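You operate a simulated robot arm through the tools that you are given. There is no shell and no other tool. Be economical: measure what you need, move in short steps, check, and stop when the job is done.

Carry out the task below with a simulated two-armed robot. There is one attempt and no reset: what you move stays moved.

Task
Cap the two open bottles, stand them in the blue crate and slide it to the stop.
Fine: each is capped before it goes in; the crate ends against the end stop. Set down upright: bottle.

It is judged by the outcome, as a careful person would: the job done as asked, and still so three seconds after it is handed in. It fails if anything else is knocked over, pushed out of place, dropped, spilled or broken. Lids that push on must go on centred and level and be pressed home; caps that screw on are set level and turned clockwise until they are tight.

Robot
Two 7-joint arms with two-finger parallel grippers on one trunk, on a base that drives. Base frame: it is fixed to the floor where the robot stands at the start and does not move with it; the origin is under the middle of the robot, x ahead of it, y to its left, z up. Lengths are in m, angles in degrees, forces in N, time in s.
The left shoulder is at the start at [0.07, 0.163, 1.195], the right one opposite. With the tool pointing down near the work surface each hand reaches from about 0.4 to 0.88 m from the robot's upright axis, wherever it stands, measured 20 degrees to its own side. Places, roughly: blue crate [0.5, -0.6, 0.9]. Payload 3.43 kg a hand.
Tool frame (each hand has its own): the origin (TCP) lies between the finger pads and is the grasp point; the fingertips stand 0.034 m ahead of it; z points along the fingers, y is the line along which they close. The gripper opens to 0.128 m. The fingers are 0.024 m wide and 0.012 m thick; the gripper's body (0.048 by 0.13 m) begins 0.096 m behind the TCP.
Orientation is told as [roll, pitch, yaw] about the base's x, y, z axes, in that order, counted from this pose: with the fingers straight down and closing along the base's y, the tool's x points along the base's -x, its y along +y and its z along -z.

Tools
- The arms move only by the tool drive_tool. It takes "left_increments", "right_increments" or both (then of equal length, played together; a hand with none holds still); each is a list of rows, each an object (a shift or turn left out is 0, a gripper value left out holds the last) with "dp": the shift along the tool's x, y, z in units of 250 mm (1.0 is 250 mm), a list of three; "angular": the turn, a rotation vector about the tool's x, y, z in units of 180 degrees (1.0 is 180 degrees), a list of three. In form: [{"dp": [x, y, z], "angular": [rx, ry, rz]}, ...]. A call has 1 to 10 rows; each row is the pose to reach, as a shift and turn from the pose commanded when the call began, along the tool's axes at that moment. "left_gripper" and "right_gripper" are, for a hand that has rows, the gripper command, from -1 (shut) to 1 (fully open), values between in proportion, set as the call begins (left out, the last holds). A call with a number of a shift or a turn outside -1 to 1 is refused whole. A row lasts 0.2 s, in which the tool goes at most 0.05 m and 8.6 degrees; a call with a longer step from one row to the next is refused whole, and so is a gripper value outside its range. Where a pose cannot be reached the arm comes as near as it can. A force on the tool above 40 N (or 10 N above the force at the start of the call, whichever is more), or a blocked arm, ends the call early, and 0.2 s more pass. The fingers move at their own pace (about 0.153 m/s each) and stop on an object; they squeeze with about 31 N. The grip force told is the motor's: it shows also when the fingers shut on nothing. Time passes only in rows, and 0.2 s behind the last, so rows that repeat a pose let the fingers close. The reply holds the time, the measured pose of the TCP, the force on the tool along the base axes, the opening and the grip force, in the units named above and with some noise, with the torque about the TCP (base axes, N m) and any sound that the robot's microphone picked up, and new pictures: "views" is both (left out), scene, wrist or none (wrist: the cameras of the hands that moved).
- Cameras (640 x 400 px; columns grow to the right, rows downward): "scene" is now at [0.1284, -0.0372, 1.4152]; the picture's right is [-0.44, -0.90, 0.00], its down [-0.58, 0.28, -0.77] and it looks along [0.69, -0.34, -0.64] (base axes); focal length 262 px, centre (320, 200). "left" rides on the left gripper at [0.076, 0.011, -0.16] in its tool frame; the picture's right is [-0.15, 0.99, 0.00], its down [-0.88, -0.13, -0.46] and it looks along [-0.45, -0.07, 0.89] (tool axes); focal length 234 px, centre (320, 200). "right" rides on the right gripper at [0.076, -0.011, -0.16] in its tool frame; the picture's right is [0.15, 0.99, 0.00], its down [-0.88, 0.13, -0.46] and it looks along [-0.45, 0.07, 0.89] (tool axes); focal length 234 px, centre (320, 200). There is no depth. A picture from a camera that has moved, and an enlarged one, comes with that camera's place and axes in the base frame and with its lens.
- move_column(by): slides the trunk up (or, below 0, down) by that many m; the arms and the scene camera ride with it, the base frame stays. It gives what a move gives, with no picture.
- base_move(legs): drives the robot by 1 to 6 legs, each [ahead, left, turn to the left] in m, m and degrees, along the robot's own axes; the way and the turn of a leg run together, so that a leg with both is an arc; at most 1.5 m and 180 degrees a leg. The arms and the cameras ride along, it lands a little off, and it stops where it bumps. It gives what a move gives, and a new picture of the scene camera.
- turn_head(pan, tilt): turns the head with the scene camera to pan (to the left, within 86 degrees either way) and tilt (down, from -29 to 69), counted from straight ahead of the robot. It gives what a move gives, and a new picture of the scene camera.
- zoom(camera, box): a new picture of the part [left, top, right, bottom] of that camera's present view, enlarged. It takes no simulated time.
- job_done(): hands the job in; it is judged then, once.

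Go step by step. Nothing tells you exact positions but the pictures and the camera data: compare them with the known pose of the tool, close in by small moves and look again before you grip or let go. The budget is 120 turns and 260 pictures, counting those below and the enlarged ones. Unless the task says otherwise, let go and move clear before handing in, and close with one line.

The tools are called as a command line: name --argument value ..., lists and objects as JSON in quotes. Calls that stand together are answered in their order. drive_tool: Moves the arms, as the interface text tells. Its arguments: {"type":"object","properties":{"left_increments":{"type":"array"},"left_gripper":{"type":"number"},"right_increments":{"type":"array"},"right_gripper":{"type":"number"},"views":{"type":"string","enum":["both","scene","wrist","none"]}},"required":[]} The other tools are called the same way: move_column (by) slides the trunk up or down; base_move (legs) drives the base; turn_head (pan, tilt) turns the head that bears the scene camera; zoom (camera, box) takes an enlarged picture of a part of a camera's view; job_done () hands the job in.

At the start:

```text
t: 0.0
left_eef_pos: [0.5215, -0.0164, 1.1979]
left_orientation: [0.0, 0.0, 0.0]
left_contact_force: [0.4, -0.2, -0.6]
left_wrist_torque: [-0.03, 0.01, 0.01]
left_width: 0.1278
left_grip_force: 0.0
right_eef_pos: [0.3365, -0.4986, 1.1367]
right_orientation: [-0.1, 0.0, 0.0]
right_contact_force: [-0.4, 0.9, -0.2]
right_wrist_torque: [0.02, -0.02, 0.01]
right_width: 0.1279
right_grip_force: 0.1
trunk travel left (down, up): [-0.675, 0.265]
robot x, y, heading: [-0.0016, -0.0014, 0.0]
head pan, tilt: [-26.3, 39.9]
```

scene: 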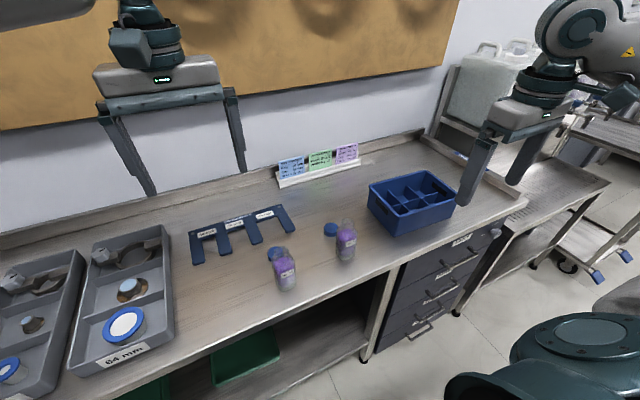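
right: 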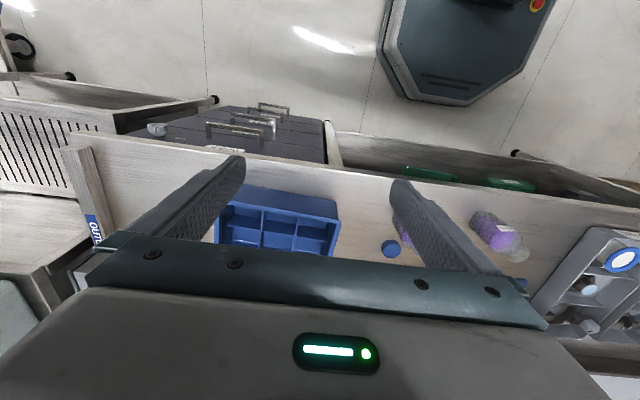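
left: 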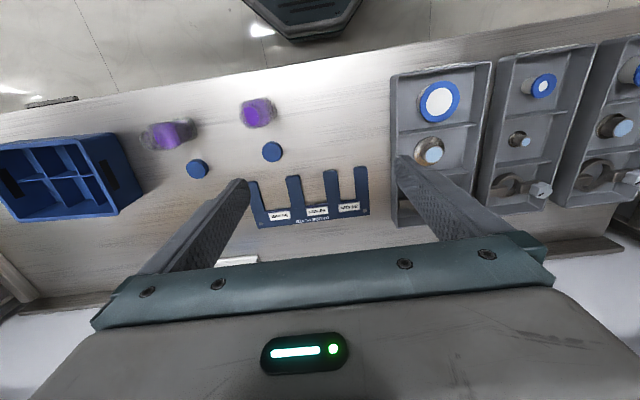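

I see two bottles with blue caps lying beside them, a blue crate to the right, and an "OUT" marker near the right bench end. I'll zoom in to measure.

zoom --camera "scene" --box '[240, 200, 400, 300]'

zoom --camera "scene" --box '[340, 120, 540, 245]'

zoom --camera "left" --box '[120, 80, 320, 205]'

zoom --camera "right" --box '[40, 120, 360, 320]'

zoom --camera "scene" --box '[260, 130, 380, 205]'

```text
4.00 times, centred on (320, 250) of scene
camera zoom: at [0.1284, -0.0372, 1.4152], right [-0.44, -0.9, 0.0], down [-0.58, 0.28, -0.77], along [0.69, -0.34, -0.64], focal length 1046 px, centre (320, 0)
```

zoom: 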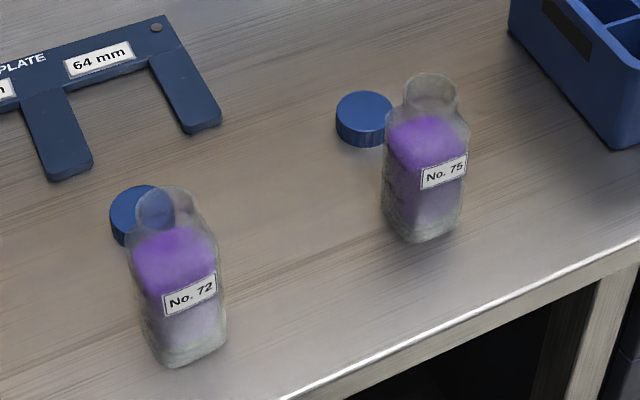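

```text
3.20 times, centred on (440, 182) of scene
camera zoom: at [0.1284, -0.0372, 1.4152], right [-0.44, -0.9, 0.0], down [-0.58, 0.28, -0.77], along [0.69, -0.34, -0.64], focal length 837 px, centre (-64, 256)
```

zoom: 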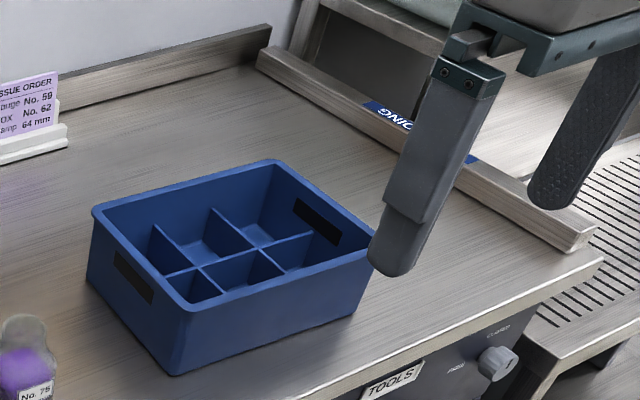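

```text
3.20 times, centred on (220, 142) of left
camera zoom: at [0.4453, -0.0056, 1.3583], right [0.14, 0.99, 0.0], down [0.88, -0.13, 0.46], along [0.45, -0.07, -0.89], focal length 749 px, centre (640, 384)
```

zoom: 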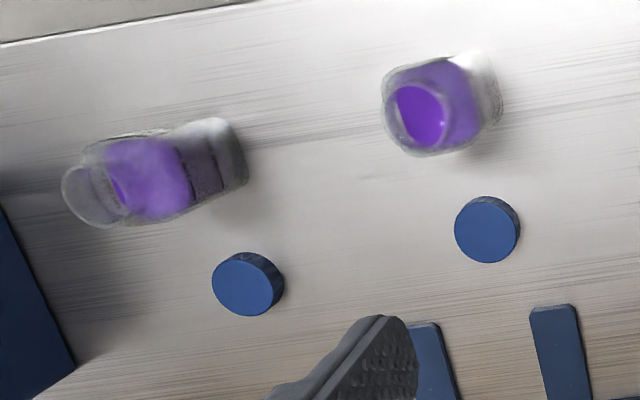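

```text
2.00 times, centred on (200, 220) of right
camera zoom: at [0.2617, -0.5099, 1.2968], right [-0.15, 0.99, 0.0], down [0.88, 0.13, 0.46], along [0.45, 0.07, -0.89], focal length 468 px, centre (560, 160)
```

zoom: 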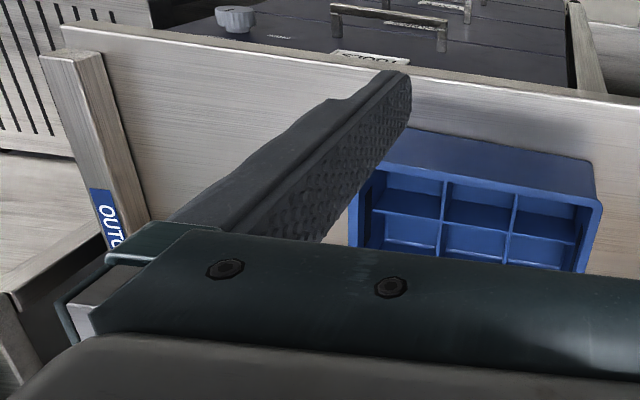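

```text
5.33 times, centred on (320, 168) of scene
camera zoom: at [0.1284, -0.0372, 1.4152], right [-0.44, -0.9, 0.0], down [-0.58, 0.28, -0.77], along [0.69, -0.34, -0.64], focal length 1395 px, centre (320, 373)
```

zoom: 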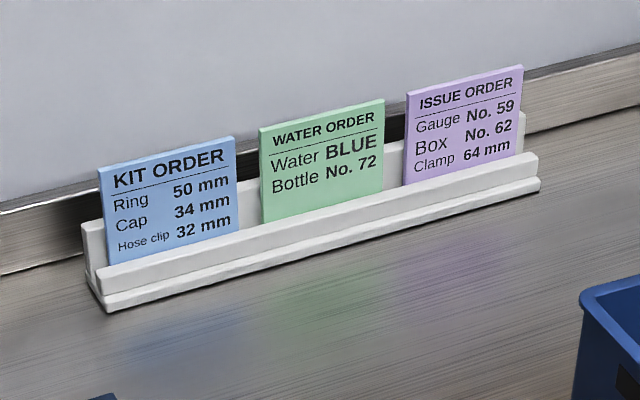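

I estimate the caps at about (0.562,-0.124) and (0.575,-0.292) with tops near z 0.886, and the bottles at (0.477,-0.12) and (0.492,-0.295) with rims near z 0.97. I'll zoom in to see whether the caps screw or push on.

zoom --camera "scene" --box '[264, 240, 304, 265]'

zoom --camera "scene" --box '[320, 215, 360, 240]'

zoom --camera "left" --box '[232, 90, 296, 170]'

```text
16.00 times, centred on (284, 252) of scene
camera zoom: at [0.1284, -0.0372, 1.4152], right [-0.44, -0.9, 0.0], down [-0.58, 0.28, -0.77], along [0.69, -0.34, -0.64], focal length 4185 px, centre (896, -640)
```

zoom: 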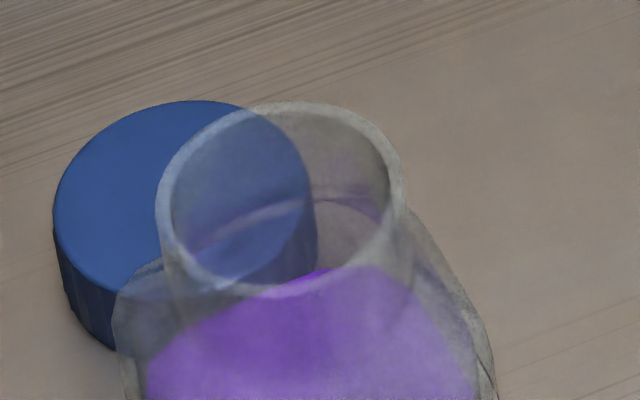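

```text
16.00 times, centred on (340, 228) of scene
camera zoom: at [0.1284, -0.0372, 1.4152], right [-0.44, -0.9, 0.0], down [-0.58, 0.28, -0.77], along [0.69, -0.34, -0.64], focal length 4185 px, centre (0, -240)
```

zoom: 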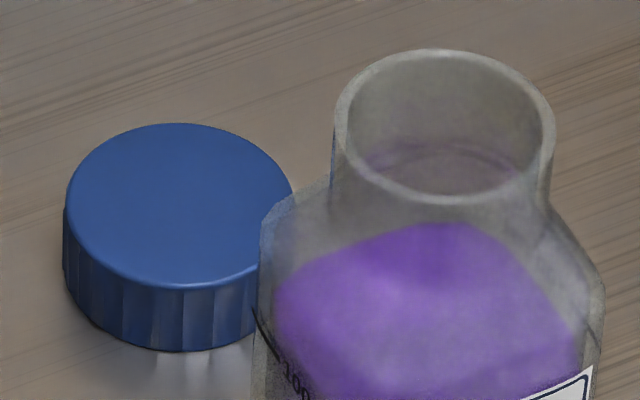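

```text
5.00 times, centred on (264, 130) of left
camera zoom: at [0.4453, -0.0056, 1.3583], right [0.14, 0.99, 0.0], down [0.88, -0.13, 0.46], along [0.45, -0.07, -0.89], focal length 1171 px, centre (600, 550)
```

zoom: 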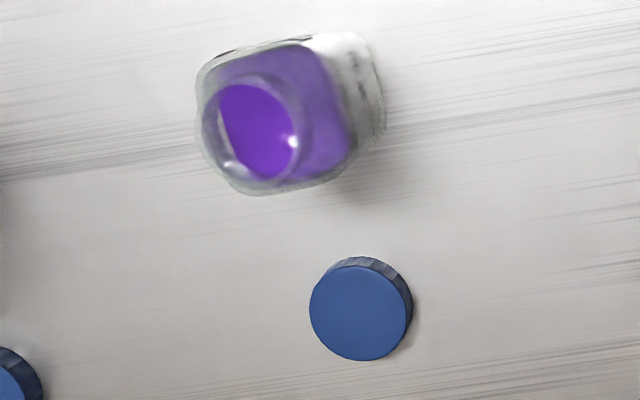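

The caps are ribbed screw caps, about 40 mm across. I'll hold each bottle with the left hand tilted in from the robot side, and use the right hand from above to fit the cap and later carry the bottle by it. First I'll shift the base to the right.

base_move --legs '[[0, -0.12, 0]]'

```text
t: 1.2
left_eef_pos: [0.5202, -0.1356, 1.1977]
left_orientation: [-0.1, 0.0, 0.0]
left_contact_force: [-0.5, -0.7, 0.5]
left_wrist_torque: [0.01, 0.0, 0.03]
left_width: 0.1282
left_grip_force: 0.1
right_eef_pos: [0.3354, -0.6179, 1.1363]
right_orientation: [0.0, -0.1, -0.1]
right_contact_force: [0.4, -0.3, -0.3]
right_wrist_torque: [0.0, -0.05, 0.0]
right_width: 0.1282
right_grip_force: 0.0
trunk travel left (down, up): [-0.675, 0.265]
robot x, y, heading: [-0.0007, -0.121, -0.2]
head pan, tilt: [-26.3, 39.9]
camera scene: at [0.1281, -0.1557, 1.4153], right [-0.45, -0.9, 0.0], down [-0.58, 0.29, -0.77], along [0.69, -0.34, -0.64], focal length 262 px, centre (320, 200)
```

scene: 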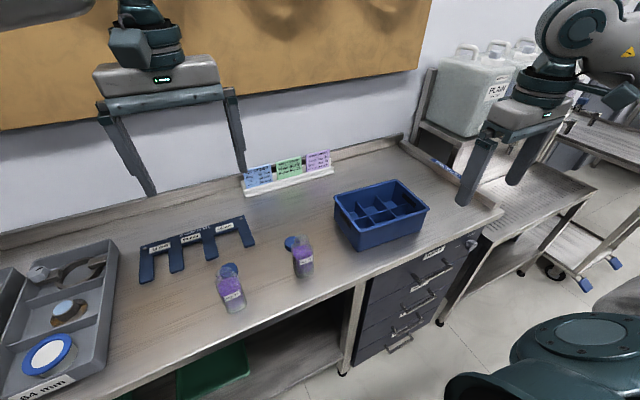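

I'll swing the left hand back and tilt it 50° towards the bottle, and bring the right hand above the first cap.

drive_tool --left_increments '[{"dp": [0.09, 0.01, 0.1], "angular": [0, -0.0463, 0]}, {"dp": [0.18, 0.02, 0.2], "angular": [0, -0.0927, 0]}, {"dp": [0.27, 0.03, 0.3], "angular": [0, -0.139, 0]}, {"dp": [0.36, 0.04, 0.4], "angular": [0, -0.185, 0]}, {"dp": [0.45, 0.05, 0.5], "angular": [0, -0.2315, 0]}, {"dp": [0.54, 0.064, 0.55], "angular": [0, -0.278, 0]}]' --left_gripper 1 --views "both"

drive_tool --right_increments '[{"dp": [-0.09, 0.17, 0]}, {"dp": [-0.18, 0.34, 0]}, {"dp": [-0.27, 0.51, 0]}, {"dp": [-0.36, 0.68, 0]}, {"dp": [-0.45, 0.85, 0]}, {"dp": [-0.54, 0.97, 0]}, {"dp": [-0.7, 1.0, 0]}]' --right_gripper 1 --views "both"

```text
t: 2.6
left_eef_pos: [0.4023, -0.1549, 1.0637]
left_orientation: [0.2, -50.1, -0.2]
left_contact_force: [-0.2, -0.8, -0.5]
left_wrist_torque: [0.03, 0.02, 0.01]
left_width: 0.1279
left_grip_force: 0.0
left hand out of reach, approached as far as the arm can: row 6
right_eef_pos: [0.3345, -0.6221, 1.134]
right_orientation: [0.1, 0.1, -0.1]
right_contact_force: [-0.6, -0.4, 0.2]
right_wrist_torque: [0.01, -0.03, 0.02]
right_width: 0.1281
right_grip_force: 0.1
trunk travel left (down, up): [-0.675, 0.265]
robot x, y, heading: [0.0006, -0.1174, -0.4]
head pan, tilt: [-26.3, 39.9]
camera scene: at [0.1275, -0.16, 1.4152], right [-0.45, -0.9, 0.0], down [-0.57, 0.29, -0.77], along [0.69, -0.34, -0.64], focal length 262 px, centre (320, 200)
camera left: at [0.2313, -0.1428, 1.1084], right [0.09, 0.99, 0.11], down [0.21, -0.13, 0.97], along [0.97, -0.06, -0.22], focal length 234 px, centre (320, 200)
```

scene: 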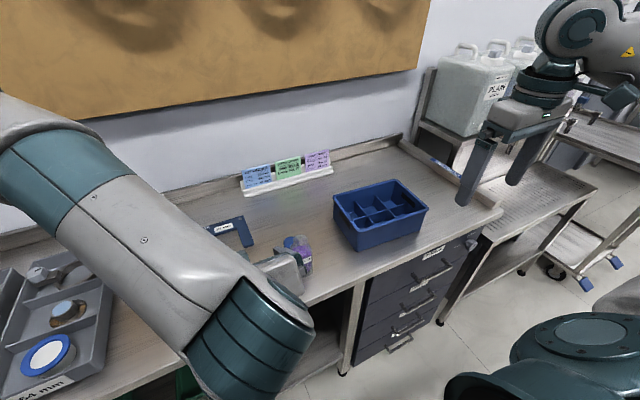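
left: 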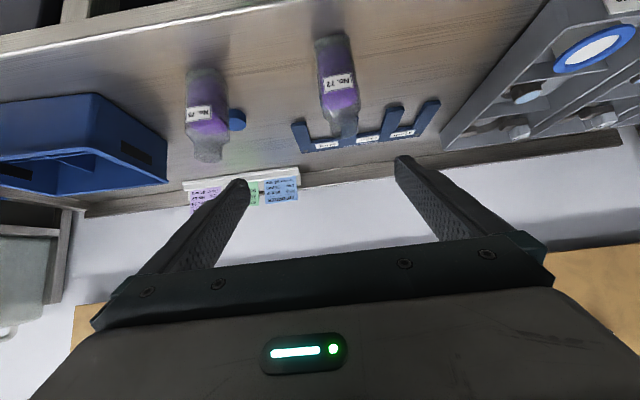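

```text
t: 4.2
left_eef_pos: [0.4046, -0.1512, 1.0623]
left_orientation: [0.1, -49.9, 0.1]
left_contact_force: [-0.1, -0.4, -0.5]
left_wrist_torque: [-0.01, -0.01, -0.02]
left_width: 0.128
left_grip_force: 0.1
right_eef_pos: [0.5127, -0.3682, 1.1313]
right_orientation: [0.0, 0.2, -0.1]
right_contact_force: [0.2, 0.5, 0.5]
right_wrist_torque: [0.0, 0.05, -0.01]
right_width: 0.1279
right_grip_force: 0.1
trunk travel left (down, up): [-0.675, 0.265]
robot x, y, heading: [0.0016, -0.1221, -0.1]
head pan, tilt: [-26.3, 39.9]
camera scene: at [0.1304, -0.1564, 1.415], right [-0.45, -0.9, 0.0], down [-0.58, 0.29, -0.77], along [0.69, -0.34, -0.64], focal length 262 px, centre (320, 200)
camera right: at [0.4385, -0.3794, 1.2922], right [-0.14, 0.99, 0.0], down [0.88, 0.13, 0.45], along [0.45, 0.07, -0.89], focal length 234 px, centre (320, 200)
```

scene: 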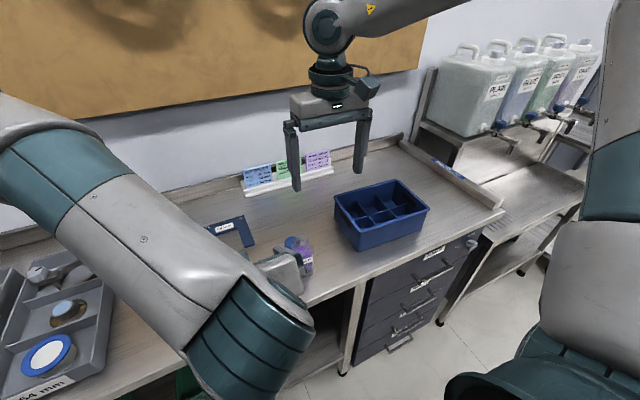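
right: 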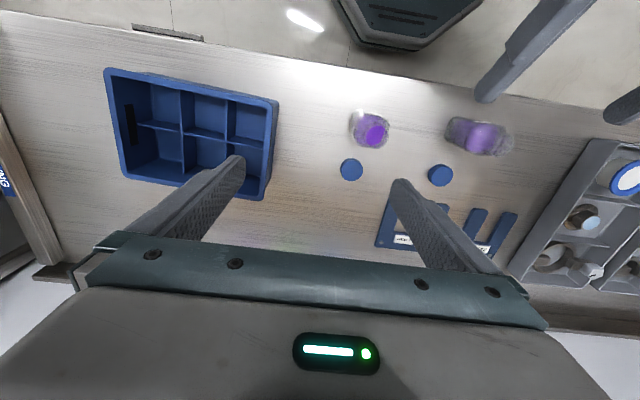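

The left arm is folded near its limit, so I'll back the base off by 0.10 m.

base_move --legs '[[-0.1, 0, 0]]'

zoom --camera "left" --box '[120, 20, 440, 220]'

zoom --camera "right" --box '[310, 0, 570, 163]'

```text
t: 5.4
left_eef_pos: [0.3029, -0.1519, 1.0624]
left_orientation: [0.0, -50.0, 0.0]
left_contact_force: [0.2, 0.1, -0.5]
left_wrist_torque: [-0.02, -0.02, 0.0]
left_width: 0.1282
left_grip_force: 0.1
right_eef_pos: [0.4114, -0.3679, 1.1327]
right_orientation: [0.0, 0.1, -0.2]
right_contact_force: [0.1, -0.5, -0.9]
right_wrist_torque: [0.0, 0.0, -0.01]
right_width: 0.1282
right_grip_force: 0.0
trunk travel left (down, up): [-0.675, 0.265]
robot x, y, heading: [-0.0998, -0.1168, -0.2]
head pan, tilt: [-26.3, 39.9]
camera scene: at [0.0285, -0.1564, 1.4151], right [-0.45, -0.9, 0.0], down [-0.58, 0.29, -0.77], along [0.69, -0.34, -0.64], focal length 262 px, centre (320, 200)
```

scene: 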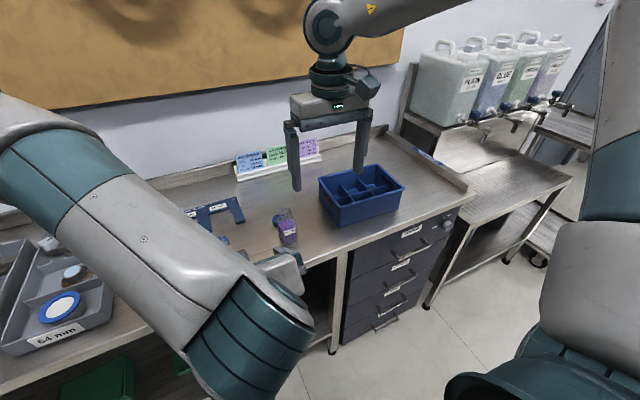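

```text
2.00 times, centred on (280, 120) of left
camera zoom: at [0.1324, -0.1403, 1.1086], right [0.09, 0.99, 0.11], down [0.22, -0.13, 0.97], along [0.97, -0.07, -0.23], focal length 468 px, centre (400, 360)
```

zoom: 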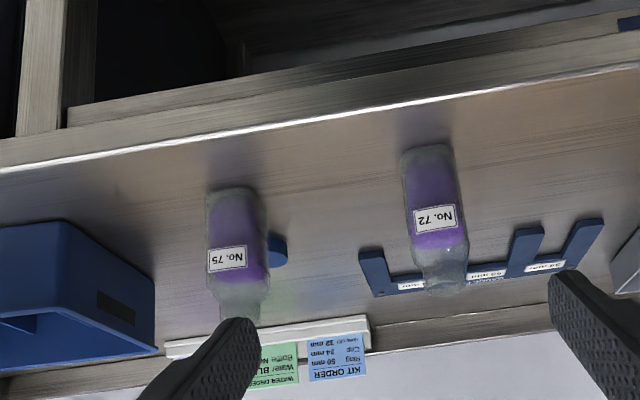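

```text
2.45 times, centred on (440, 82) of right
camera zoom: at [0.3364, -0.3801, 1.2928], right [-0.14, 0.99, 0.0], down [0.88, 0.13, 0.46], along [0.45, 0.07, -0.89], focal length 575 px, centre (26, 491)
```

zoom: 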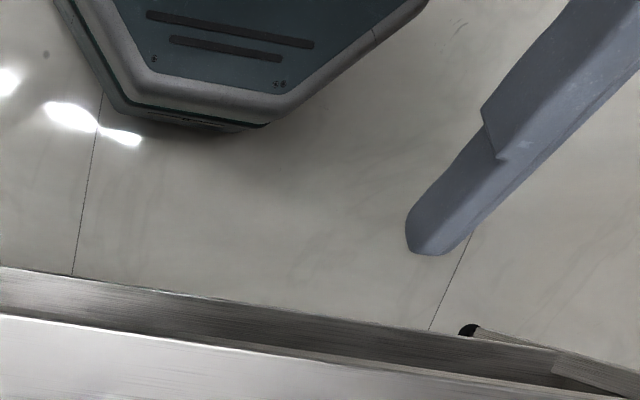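

The bottles' faces line up with the base axes. Next I bring the right hand over the first cap.

drive_tool --right_increments '[{"dp": [-0.1, 0.16, 0.05]}, {"dp": [-0.2, 0.32, 0.1]}, {"dp": [-0.3, 0.48, 0.15]}, {"dp": [-0.4, 0.64, 0.2]}, {"dp": [-0.5, 0.8, 0.25]}, {"dp": [-0.604, 0.95, 0.3]}, {"dp": [-0.604, 0.95, 0.3]}]' --views "both"

```text
t: 7.0
left_eef_pos: [0.3036, -0.1515, 1.063]
left_orientation: [0.1, -50.0, -0.1]
left_contact_force: [-0.6, 0.8, 0.0]
left_wrist_torque: [0.01, 0.0, -0.01]
left_width: 0.128
left_grip_force: 0.0
right_eef_pos: [0.4794, -0.2718, 1.0817]
right_orientation: [0.2, 0.0, -0.2]
right_contact_force: [-0.1, -0.2, -0.5]
right_wrist_torque: [-0.01, -0.01, 0.02]
right_width: 0.1282
right_grip_force: 0.0
right hand out of reach, approached as far as the arm can: row 3, 4, 5, 6, 7
trunk travel left (down, up): [-0.675, 0.265]
robot x, y, heading: [-0.0994, -0.1191, -0.3]
head pan, tilt: [-26.3, 39.9]
camera scene: at [0.0278, -0.1562, 1.4152], right [-0.45, -0.9, 0.0], down [-0.57, 0.29, -0.77], along [0.69, -0.34, -0.64], focal length 262 px, centre (320, 200)
camera right: at [0.4038, -0.284, 1.2425], right [-0.14, 0.99, 0.0], down [0.88, 0.13, 0.46], along [0.45, 0.07, -0.89], focal length 234 px, centre (320, 200)
```

scene: 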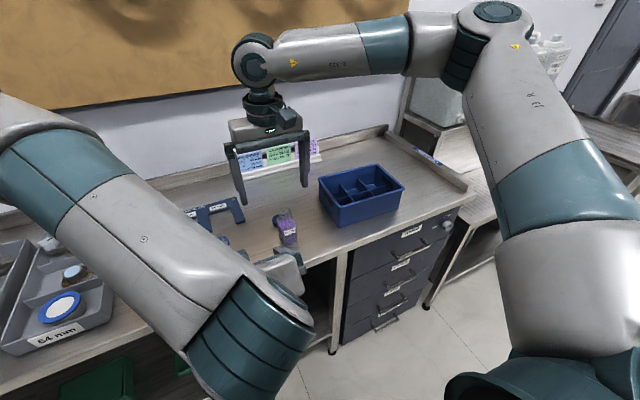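
right: 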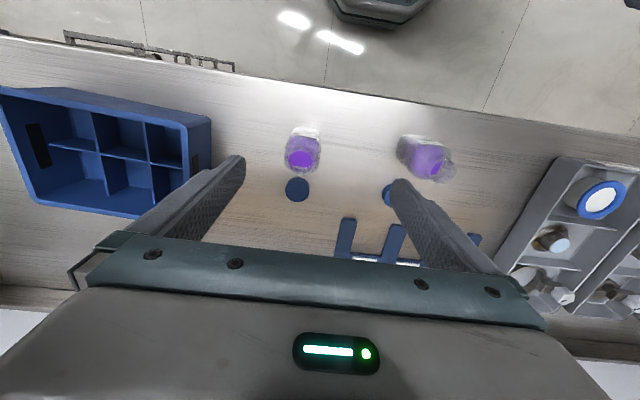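

The right arm stalls when it crosses over with its hand this high. Raising the trunk puts the work lower relative to the shoulders, so I'll try that.

move_column --by 0.15

drive_tool --right_increments '[{"dp": [0, 0, 0.16]}, {"dp": [0, 0, 0.32]}, {"dp": [0, 0, 0.48]}, {"dp": [0, 0, 0.6]}, {"dp": [-0.1, 0.15, 0.65]}, {"dp": [-0.2, 0.3, 0.68]}, {"dp": [-0.3, 0.45, 0.7]}, {"dp": [-0.33, 0.58, 0.7]}]' --views "both"

```text
t: 8.7
left_eef_pos: [0.3036, -0.1515, 1.2132]
left_orientation: [0.1, -50.0, 0.0]
left_contact_force: [-0.5, 0.0, 0.1]
left_wrist_torque: [0.02, -0.02, 0.02]
left_width: 0.128
left_grip_force: 0.1
right_eef_pos: [0.4792, -0.2725, 1.2319]
right_orientation: [0.1, 0.0, -0.2]
right_contact_force: [0.0, -0.3, 0.3]
right_wrist_torque: [0.01, 0.0, 0.04]
right_width: 0.1279
right_grip_force: 0.1
trunk travel left (down, up): [-0.825, 0.115]
robot x, y, heading: [-0.1019, -0.1188, -0.3]
head pan, tilt: [-26.3, 39.9]
```

```text
t: 10.5
left_eef_pos: [0.3033, -0.1495, 1.2122]
left_orientation: [0.2, -50.0, 0.0]
left_contact_force: [0.6, -0.2, -0.2]
left_wrist_torque: [0.0, -0.01, 0.0]
left_width: 0.1281
left_grip_force: 0.1
right_eef_pos: [0.4728, -0.2959, 1.1201]
right_orientation: [0.1, -0.2, -0.1]
right_contact_force: [0.0, 0.3, -0.7]
right_wrist_torque: [0.0, 0.02, -0.02]
right_width: 0.1277
right_grip_force: 0.0
right hand out of reach, approached as far as the arm can: row 2, 3, 4, 5, 6, 7, 8
trunk travel left (down, up): [-0.825, 0.115]
robot x, y, heading: [-0.0995, -0.1167, -0.2]
head pan, tilt: [-26.3, 39.9]
camera scene: at [0.0279, -0.1561, 1.5652], right [-0.45, -0.89, 0.0], down [-0.57, 0.29, -0.77], along [0.69, -0.34, -0.64], focal length 262 px, centre (320, 200)
camera right: at [0.3972, -0.3079, 1.2805], right [-0.14, 0.99, 0.0], down [0.88, 0.13, 0.46], along [0.45, 0.07, -0.89], focal length 234 px, centre (320, 200)
```

scene: 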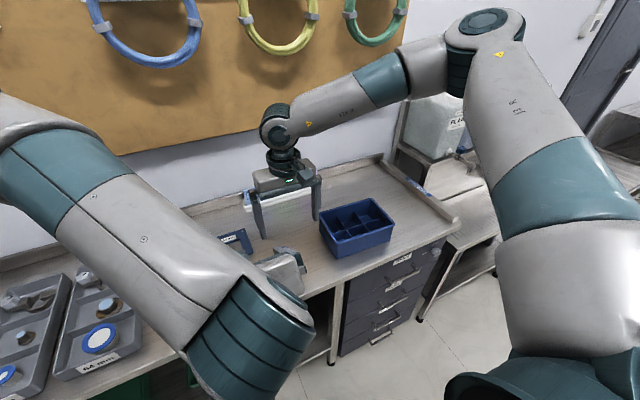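
right: 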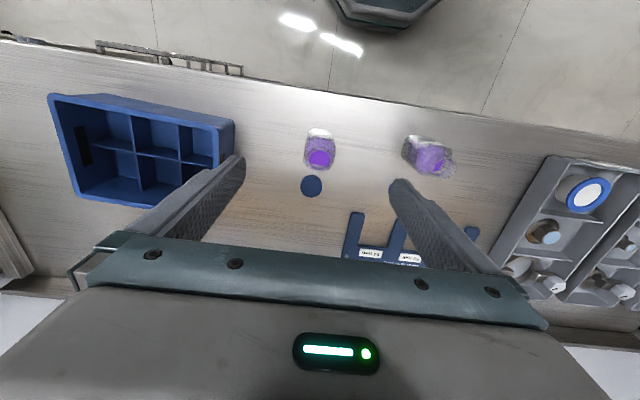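

The limit looks like a wrist or elbow joint limit when crossing over. I'll test whether yawing the right hand frees it, with the trunk lowered back.

move_column --by -0.15

drive_tool --right_increments '[{"dp": [0, 0, -0.2], "angular": [0, 0, 0.045]}, {"dp": [0, 0, -0.4], "angular": [0, 0, 0.09]}, {"dp": [0, 0, -0.4], "angular": [0, 0, 0.135]}, {"dp": [0, 0, -0.4], "angular": [0, 0, 0.18]}, {"dp": [0, 0, -0.4], "angular": [0, 0, 0.225]}, {"dp": [0, 0, -0.4], "angular": [0, 0, 0.25]}]' --views "none"

```text
t: 12.3
left_eef_pos: [0.3048, -0.1518, 1.0637]
left_orientation: [0.0, -50.1, 0.0]
left_contact_force: [-0.5, 0.8, 0.3]
left_wrist_torque: [-0.01, -0.06, 0.03]
left_width: 0.128
left_grip_force: 0.0
right_eef_pos: [0.472, -0.2956, 0.9702]
right_orientation: [0.1, -0.1, -0.1]
right_contact_force: [-0.6, 1.1, 0.4]
right_wrist_torque: [0.02, 0.02, 0.04]
right_width: 0.1281
right_grip_force: 0.0
trunk travel left (down, up): [-0.675, 0.265]
robot x, y, heading: [-0.1003, -0.1168, -0.5]
head pan, tilt: [-26.3, 39.9]
```

```text
t: 13.7
left_eef_pos: [0.3037, -0.1519, 1.0628]
left_orientation: [0.1, -50.0, 0.0]
left_contact_force: [-0.3, 0.1, -0.2]
left_wrist_torque: [0.01, -0.02, -0.01]
left_width: 0.128
left_grip_force: 0.2
right_eef_pos: [0.4719, -0.2955, 1.0695]
right_orientation: [0.2, 0.1, -45.3]
right_contact_force: [0.9, 0.8, -0.2]
right_wrist_torque: [0.01, 0.0, -0.01]
right_width: 0.1279
right_grip_force: 0.0
trunk travel left (down, up): [-0.675, 0.265]
robot x, y, heading: [-0.1, -0.1177, -0.1]
head pan, tilt: [-26.3, 39.9]
```

That yaw worked. I'll now try moving over cap 1 with the hand yawed.

drive_tool --right_increments '[{"dp": [0.05, 0.16, 0]}, {"dp": [0.1, 0.32, 0]}, {"dp": [0.15, 0.48, 0]}, {"dp": [0.2, 0.64, 0]}, {"dp": [0.22, 0.73, 0]}]' --views "both"

```text
t: 14.9
left_eef_pos: [0.3023, -0.1509, 1.0632]
left_orientation: [0.1, -50.0, 0.1]
left_contact_force: [-0.1, 0.7, 0.1]
left_wrist_torque: [-0.02, -0.04, -0.03]
left_width: 0.1279
left_grip_force: 0.0
right_eef_pos: [0.482, -0.2755, 1.0774]
right_orientation: [0.2, 0.2, -45.1]
right_contact_force: [0.5, -0.2, -0.1]
right_wrist_torque: [0.01, 0.0, 0.0]
right_width: 0.1281
right_grip_force: 0.2
right hand out of reach, approached as far as the arm can: row 1, 2, 3, 4, 5
trunk travel left (down, up): [-0.675, 0.265]
robot x, y, heading: [-0.0973, -0.1152, -0.1]
head pan, tilt: [-26.3, 39.9]
camera scene: at [0.0275, -0.1563, 1.4153], right [-0.45, -0.89, 0.0], down [-0.57, 0.29, -0.77], along [0.69, -0.34, -0.64], focal length 262 px, centre (320, 200)
camera right: at [0.4208, -0.2292, 1.2362], right [0.6, 0.8, 0.0], down [0.71, -0.53, 0.46], along [0.37, -0.27, -0.89], focal length 234 px, centre (320, 200)
```

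scene: 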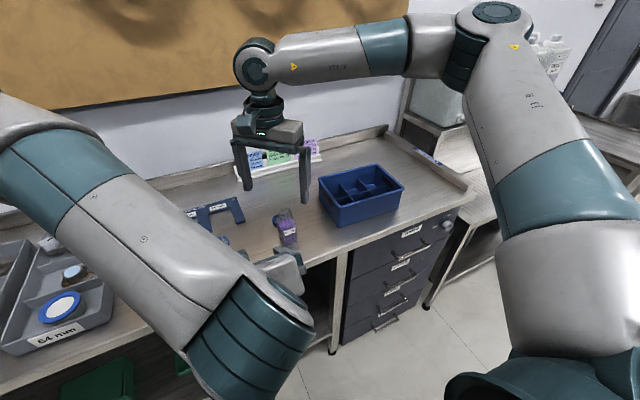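
right: 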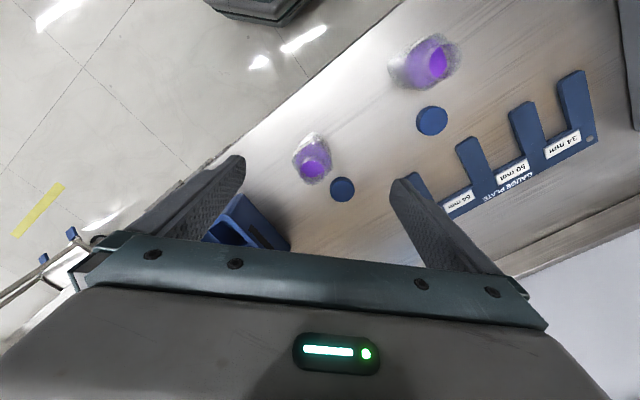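

drive_tool --right_increments '[{"dp": [0.2, 0.0, 0]}, {"dp": [0.25, 0.1, 0]}, {"dp": [0.35, 0.2, 0]}, {"dp": [0.45, 0.3, 0]}]' --views "none"

```text
t: 15.9
left_eef_pos: [0.3027, -0.1512, 1.0631]
left_orientation: [0.2, -50.0, 0.0]
left_contact_force: [-0.8, -0.1, 0.4]
left_wrist_torque: [-0.01, -0.01, -0.01]
left_width: 0.1279
left_grip_force: 0.0
right_eef_pos: [0.4339, -0.2506, 1.0828]
right_orientation: [0.1, 0.1, -45.1]
right_contact_force: [-0.8, -0.6, 0.2]
right_wrist_torque: [0.02, 0.01, 0.03]
right_width: 0.128
right_grip_force: 0.1
right hand out of reach, approached as far as the arm can: row 1, 2, 3, 4
trunk travel left (down, up): [-0.675, 0.265]
robot x, y, heading: [-0.0998, -0.1203, -0.2]
head pan, tilt: [-26.3, 39.9]
```

Now I test the left arm towards bottle 72, moving the right hand aside at the same time.

drive_tool --right_increments '[{"dp": [-0.1, -0.1, 0]}, {"dp": [-0.2, -0.2, 0]}, {"dp": [-0.3, -0.3, 0]}, {"dp": [-0.4, -0.4, 0]}]' --left_increments '[{"dp": [0.0, 0, 0.0]}, {"dp": [0.01, 0.04, 0.15]}, {"dp": [0.02, 0.08, 0.3]}, {"dp": [0.034, 0.116, 0.457]}]' --views "both"

```text
t: 16.9
left_eef_pos: [0.387, -0.127, 0.9834]
left_orientation: [0.2, -50.0, 0.0]
left_contact_force: [0.1, -0.2, -0.2]
left_wrist_torque: [0.0, -0.04, 0.01]
left_width: 0.1279
left_grip_force: 0.1
right_eef_pos: [0.4341, -0.3952, 1.0837]
right_orientation: [0.2, 0.1, -45.1]
right_contact_force: [-0.9, -1.0, -0.4]
right_wrist_torque: [0.03, -0.02, -0.03]
right_width: 0.1281
right_grip_force: 0.1
trunk travel left (down, up): [-0.675, 0.265]
robot x, y, heading: [-0.0999, -0.1236, 0.1]
head pan, tilt: [-26.3, 39.9]
camera scene: at [0.0281, -0.1571, 1.4152], right [-0.45, -0.89, 0.0], down [-0.57, 0.29, -0.77], along [0.69, -0.34, -0.64], focal length 262 px, centre (320, 200)
camera right: at [0.3733, -0.3502, 1.2444], right [0.6, 0.8, 0.0], down [0.71, -0.53, 0.45], along [0.37, -0.27, -0.89], focal length 234 px, centre (320, 200)
camera left: at [0.2156, -0.1149, 1.0292], right [0.09, 0.99, 0.11], down [0.22, -0.13, 0.97], along [0.97, -0.07, -0.23], focal length 234 px, centre (320, 200)
```

scene: 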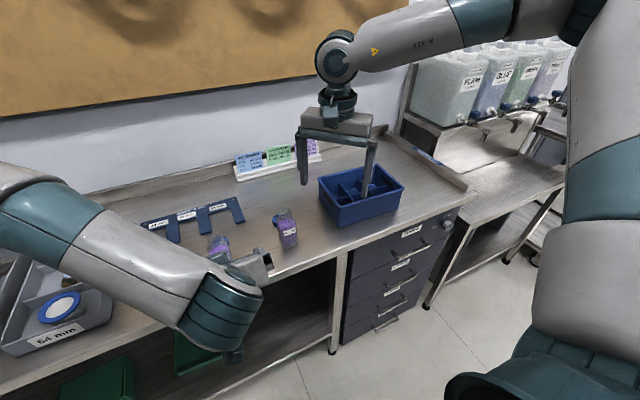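
right: 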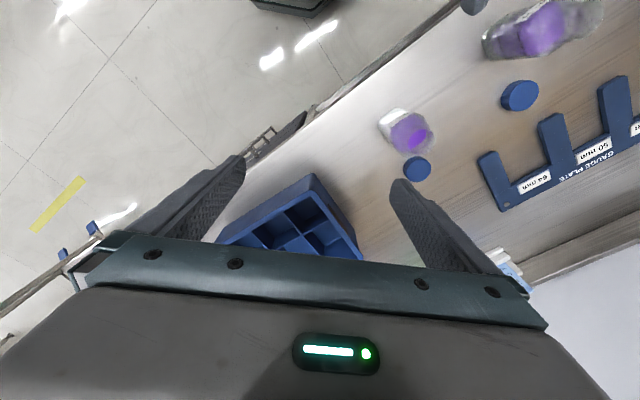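
left: 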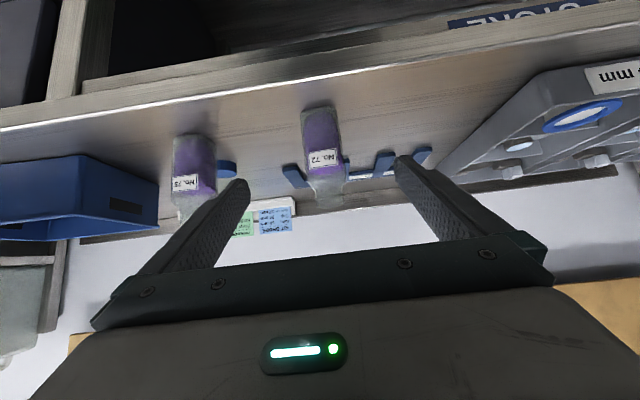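

drive_tool --right_increments '[{"dp": [-0.1, -0.1, 0]}, {"dp": [-0.2, -0.2, 0]}, {"dp": [-0.3, -0.3, 0]}, {"dp": [-0.4, -0.4, 0]}]' --left_increments '[{"dp": [0.0, 0, 0.0]}, {"dp": [0, -0.2, 0]}, {"dp": [0, -0.4, 0]}, {"dp": [0, -0.6, 0]}]' --views "none"

```text
t: 17.9
left_eef_pos: [0.3853, -0.2758, 0.983]
left_orientation: [0.3, -50.0, -0.2]
left_contact_force: [-0.1, 0.0, 0.0]
left_wrist_torque: [0.05, -0.03, 0.04]
left_width: 0.1278
left_grip_force: 0.0
right_eef_pos: [0.4313, -0.5356, 1.0804]
right_orientation: [0.3, 0.2, -45.1]
right_contact_force: [-0.6, 0.2, -0.2]
right_wrist_torque: [0.06, -0.01, -0.04]
right_width: 0.1282
right_grip_force: 0.0
trunk travel left (down, up): [-0.675, 0.265]
robot x, y, heading: [-0.1005, -0.1244, -0.1]
head pan, tilt: [-26.3, 39.9]
```

The left hand can cross to the right-hand side, so I'll put the bottle right of the robot's middle. I start with bottle 75 and shift the base left by 0.06 m.

base_move --legs '[[0, 0.06, 0]]'

drive_tool --right_increments '[{"dp": [-0.05, 0.1, 0], "angular": [0, 0, -0.045]}, {"dp": [-0.1, 0.25, 0], "angular": [0, 0, -0.09]}, {"dp": [-0.1, 0.4, 0], "angular": [0, 0, -0.135]}, {"dp": [-0.1, 0.55, 0], "angular": [0, 0, -0.18]}, {"dp": [-0.1, 0.7, 0], "angular": [0, 0, -0.225]}, {"dp": [-0.1, 0.7, 0], "angular": [0, 0, -0.25]}]' --views "both"

```text
t: 18.9
left_eef_pos: [0.3867, -0.2135, 0.983]
left_orientation: [0.3, -50.0, 0.0]
left_contact_force: [-0.3, -0.3, 0.1]
left_wrist_torque: [0.0, 0.03, 0.04]
left_width: 0.1281
left_grip_force: 0.1
right_eef_pos: [0.4321, -0.4763, 1.0797]
right_orientation: [0.3, 0.1, -45.1]
right_contact_force: [-0.9, 0.3, -0.1]
right_wrist_torque: [0.01, 0.0, 0.01]
right_width: 0.128
right_grip_force: 0.0
trunk travel left (down, up): [-0.675, 0.265]
robot x, y, heading: [-0.1019, -0.0579, -0.1]
head pan, tilt: [-26.3, 39.9]
camera scene: at [0.0282, -0.099, 1.4151], right [-0.45, -0.89, 0.0], down [-0.57, 0.29, -0.77], along [0.69, -0.34, -0.64], focal length 262 px, centre (320, 200)
```

scene: 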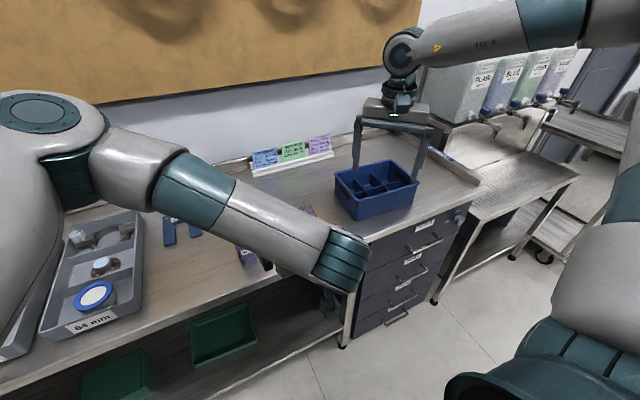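

```text
t: 20.3
left_eef_pos: [0.3846, -0.2138, 0.9829]
left_orientation: [0.1, -50.0, -0.1]
left_contact_force: [-0.3, 0.8, 0.0]
left_wrist_torque: [-0.04, -0.01, 0.01]
left_width: 0.1279
left_grip_force: 0.1
right_eef_pos: [0.5744, -0.3687, 1.0804]
right_orientation: [0.2, -0.2, -0.1]
right_contact_force: [-0.7, -1.1, -0.4]
right_wrist_torque: [0.05, -0.01, -0.02]
right_width: 0.1281
right_grip_force: 0.0
trunk travel left (down, up): [-0.675, 0.265]
robot x, y, heading: [-0.1017, -0.0593, -0.2]
head pan, tilt: [-26.3, 39.9]
camera scene: at [0.027, -0.0981, 1.4153], right [-0.45, -0.89, 0.0], down [-0.57, 0.29, -0.77], along [0.69, -0.34, -0.64], focal length 262 px, centre (320, 200)
camera right: at [0.5, -0.3803, 1.2404], right [-0.14, 0.99, 0.0], down [0.88, 0.13, 0.46], along [0.45, 0.07, -0.89], focal length 234 px, centre (320, 200)
```

scene: 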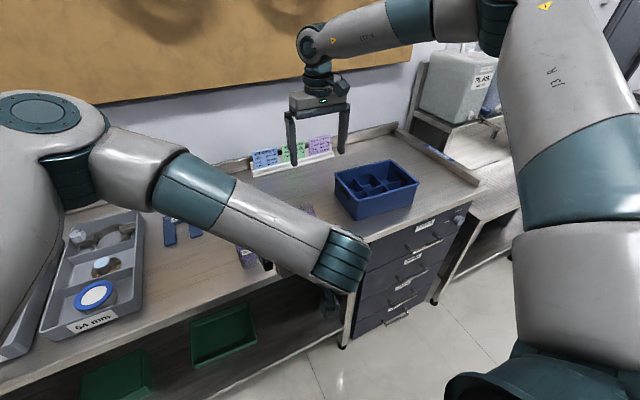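
right: 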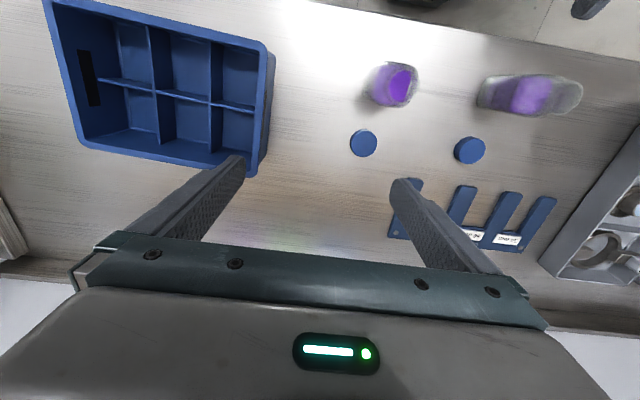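

Cap 2 is at (0.575,-0.301). I'll move the right hand above it.

drive_tool --right_increments '[{"dp": [0, 0.135, 0.1]}, {"dp": [-0.002, 0.27, 0.2]}, {"dp": [-0.002, 0.27, 0.35]}, {"dp": [-0.002, 0.27, 0.48]}]' --right_gripper 0.3 --views "wrist"

```text
t: 21.3
left_eef_pos: [0.3856, -0.2142, 0.9836]
left_orientation: [0.1, -50.0, -0.2]
left_contact_force: [0.1, 0.3, -0.4]
left_wrist_torque: [-0.01, 0.01, 0.03]
left_width: 0.1282
left_grip_force: 0.1
right_eef_pos: [0.5613, -0.3111, 0.968]
right_orientation: [0.2, -0.1, -0.2]
right_contact_force: [0.1, -0.4, -0.1]
right_wrist_torque: [0.0, 0.01, -0.01]
right_width: 0.0834
right_grip_force: 0.1
right hand out of reach, approached as far as the arm can: row 2, 3, 4
trunk travel left (down, up): [-0.675, 0.265]
robot x, y, heading: [-0.102, -0.0571, -0.2]
head pan, tilt: [-26.3, 39.9]
camera right: at [0.4861, -0.3228, 1.1281], right [-0.14, 0.99, 0.0], down [0.88, 0.13, 0.46], along [0.45, 0.07, -0.89], focal length 234 px, centre (320, 200)
```

right: 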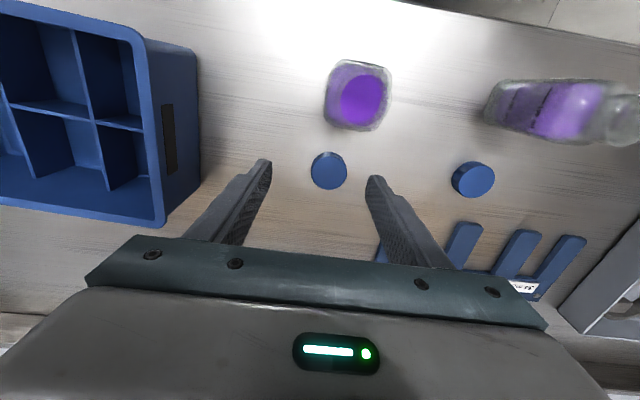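

It is just out of reach from here. I'll shift the base left another 0.09 m to pick up the cap.

base_move --legs '[[0.0, 0.09, 0]]'

drive_tool --right_increments '[{"dp": [-0.025, -0.16, 0.0]}, {"dp": [-0.05, -0.31, 0.0]}, {"dp": [-0.056, -0.31, 0.06]}]' --views "wrist"

```text
t: 22.4
left_eef_pos: [0.3856, -0.1255, 0.9835]
left_orientation: [0.0, -49.9, 0.0]
left_contact_force: [-0.6, 0.0, 0.7]
left_wrist_torque: [-0.01, 0.0, -0.04]
left_width: 0.1279
left_grip_force: 0.0
right_eef_pos: [0.5614, -0.2226, 0.9673]
right_orientation: [0.2, -0.1, -0.3]
right_contact_force: [0.0, 0.5, 0.0]
right_wrist_torque: [-0.02, 0.01, -0.02]
right_width: 0.0834
right_grip_force: 0.1
trunk travel left (down, up): [-0.675, 0.265]
robot x, y, heading: [-0.1009, 0.0271, -0.3]
head pan, tilt: [-26.3, 39.9]
camera scene: at [0.0286, -0.0092, 1.4152], right [-0.45, -0.89, 0.0], down [-0.57, 0.29, -0.77], along [0.69, -0.34, -0.64], focal length 262 px, centre (320, 200)
```

scene: 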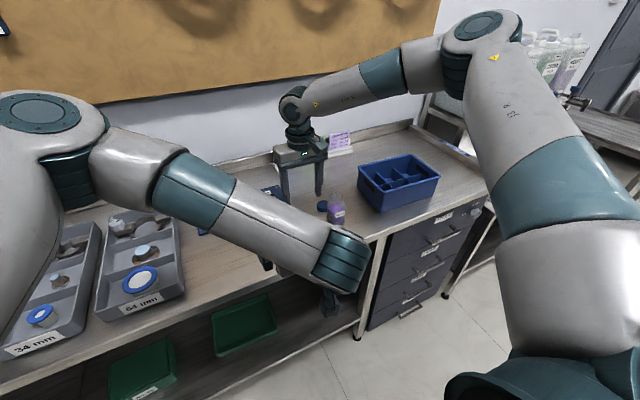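

```text
t: 23.2
left_eef_pos: [0.3879, -0.1256, 0.9829]
left_orientation: [-0.1, -49.9, 0.0]
left_contact_force: [0.0, 0.8, 0.0]
left_wrist_torque: [-0.02, 0.02, -0.02]
left_width: 0.1281
left_grip_force: 0.1
right_eef_pos: [0.5747, -0.3009, 0.9545]
right_orientation: [0.2, -0.1, -0.1]
right_contact_force: [-0.1, -0.3, 0.1]
right_wrist_torque: [0.04, 0.02, 0.0]
right_width: 0.0831
right_grip_force: 0.1
trunk travel left (down, up): [-0.675, 0.265]
robot x, y, heading: [-0.1046, 0.025, -0.4]
head pan, tilt: [-26.3, 39.9]
camera right: at [0.4989, -0.3124, 1.1148], right [-0.14, 0.99, 0.0], down [0.88, 0.13, 0.46], along [0.45, 0.07, -0.89], focal length 234 px, centre (320, 200)
```

right: 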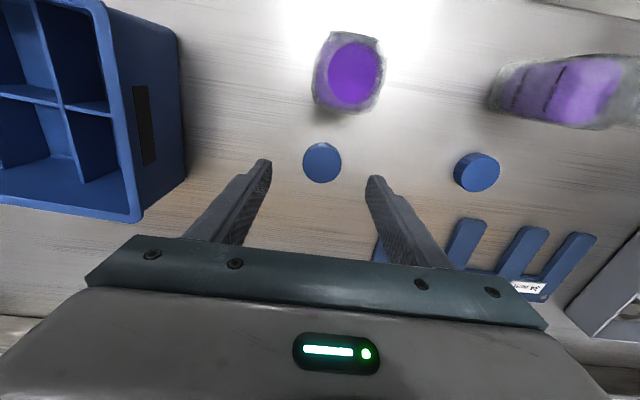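

The cap is centred between the fingers, so I'll descend partway.

drive_tool --right_increments '[{"dp": [0.01, 0.006, 0.08]}, {"dp": [0.01, 0.006, 0.17]}]' --views "wrist"

```text
t: 23.8
left_eef_pos: [0.3861, -0.1269, 0.9824]
left_orientation: [0.1, -49.9, 0.0]
left_contact_force: [0.0, -0.6, -0.5]
left_wrist_torque: [0.03, 0.02, -0.01]
left_width: 0.1281
left_grip_force: 0.0
right_eef_pos: [0.5719, -0.301, 0.9102]
right_orientation: [0.2, -0.2, -0.1]
right_contact_force: [1.0, 0.9, -0.3]
right_wrist_torque: [-0.01, 0.0, 0.0]
right_width: 0.0831
right_grip_force: 0.1
trunk travel left (down, up): [-0.675, 0.265]
robot x, y, heading: [-0.0988, 0.031, -0.2]
head pan, tilt: [-26.3, 39.9]
camera right: at [0.4964, -0.3127, 1.07], right [-0.14, 0.99, 0.0], down [0.88, 0.12, 0.46], along [0.45, 0.07, -0.89], focal length 234 px, centre (320, 200)
```

right: 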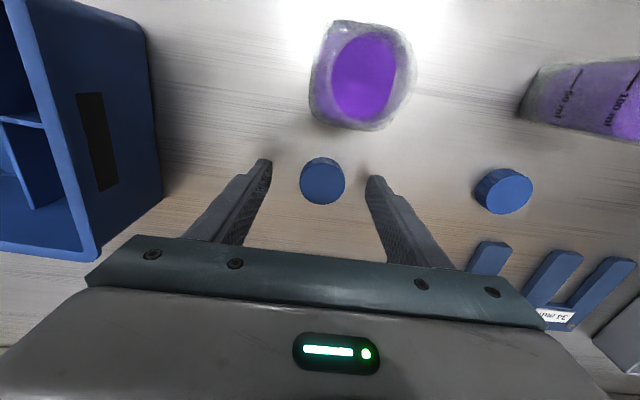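

drive_tool --right_increments '[{"dp": [0.01, 0, 0.016]}, {"dp": [0.01, 0, 0.032]}, {"dp": [0.01, 0, 0.032]}]' --views "wrist"

zoom --camera "right" --box '[240, 140, 400, 240]'

```text
t: 24.6
left_eef_pos: [0.3861, -0.1265, 0.9831]
left_orientation: [0.0, -50.0, 0.0]
left_contact_force: [-0.3, 0.3, -0.5]
left_wrist_torque: [-0.02, 0.02, 0.01]
left_width: 0.128
left_grip_force: 0.0
right_eef_pos: [0.5695, -0.2992, 0.9038]
right_orientation: [0.1, 0.0, -0.2]
right_contact_force: [0.1, -0.6, 0.3]
right_wrist_torque: [0.03, -0.02, 0.02]
right_width: 0.0831
right_grip_force: 0.0
trunk travel left (down, up): [-0.675, 0.265]
robot x, y, heading: [-0.1017, 0.0248, -0.1]
head pan, tilt: [-26.3, 39.9]
camera right: at [0.4951, -0.3114, 1.063], right [-0.14, 0.99, 0.0], down [0.88, 0.13, 0.46], along [0.45, 0.07, -0.89], focal length 234 px, centre (320, 200)
```

right: 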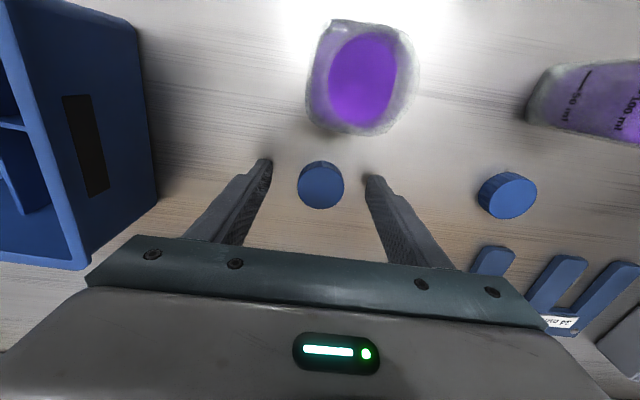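

```text
4.00 times, centred on (320, 190) of right
camera zoom: at [0.4951, -0.3114, 1.063], right [-0.14, 0.99, 0.0], down [0.88, 0.13, 0.46], along [0.45, 0.07, -0.89], focal length 937 px, centre (320, 240)
```

zoom: 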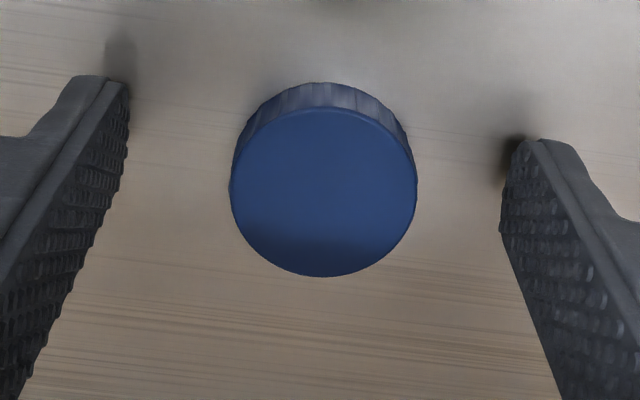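

drive_tool --right_increments '[{"dp": [-0.012, 0.004, 0.004]}]' --views "none"

drive_tool --right_increments '[{"dp": [0, 0, 0]}, {"dp": [0, 0, 0]}, {"dp": [0, 0, 0]}]' --right_gripper -1 --views "wrist"

zoom --camera "right" --box '[240, 140, 400, 240]'

```text
t: 25.0
left_eef_pos: [0.3864, -0.1268, 0.9834]
left_orientation: [0.2, -49.9, 0.1]
left_contact_force: [-0.8, 0.6, 1.0]
left_wrist_torque: [0.01, 0.0, 0.01]
left_width: 0.1283
left_grip_force: 0.0
right_eef_pos: [0.5727, -0.2995, 0.9018]
right_orientation: [0.2, -0.2, -0.3]
right_contact_force: [0.4, 0.2, -0.6]
right_wrist_torque: [0.03, -0.01, 0.03]
right_width: 0.0833
right_grip_force: 0.0
trunk travel left (down, up): [-0.675, 0.265]
robot x, y, heading: [-0.0986, 0.0274, -0.2]
head pan, tilt: [-26.3, 39.9]
```

```text
t: 25.8
left_eef_pos: [0.3862, -0.1266, 0.9826]
left_orientation: [0.1, -50.1, 0.0]
left_contact_force: [0.4, -0.1, -0.7]
left_wrist_torque: [0.01, -0.01, -0.01]
left_width: 0.1282
left_grip_force: 0.1
right_eef_pos: [0.5731, -0.2991, 0.9016]
right_orientation: [0.2, -0.2, -0.3]
right_contact_force: [-0.1, -0.8, -0.2]
right_wrist_torque: [0.04, 0.0, 0.01]
right_width: 0.0394
right_grip_force: 31.1
trunk travel left (down, up): [-0.675, 0.265]
robot x, y, heading: [-0.101, 0.0273, -0.0]
head pan, tilt: [-26.3, 39.9]
camera right: at [0.497, -0.3114, 1.0621], right [-0.14, 0.99, 0.0], down [0.88, 0.12, 0.46], along [0.45, 0.07, -0.89], focal length 234 px, centre (320, 200)
```

right: 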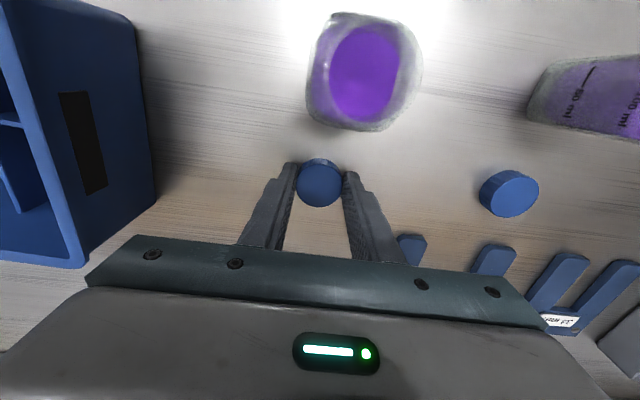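

```text
4.00 times, centred on (320, 190) of right
camera zoom: at [0.497, -0.3114, 1.0621], right [-0.14, 0.99, 0.0], down [0.88, 0.12, 0.46], along [0.45, 0.07, -0.89], focal length 937 px, centre (320, 240)
```

zoom: 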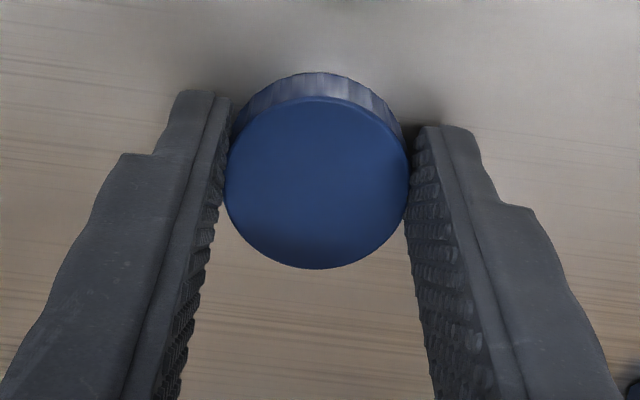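

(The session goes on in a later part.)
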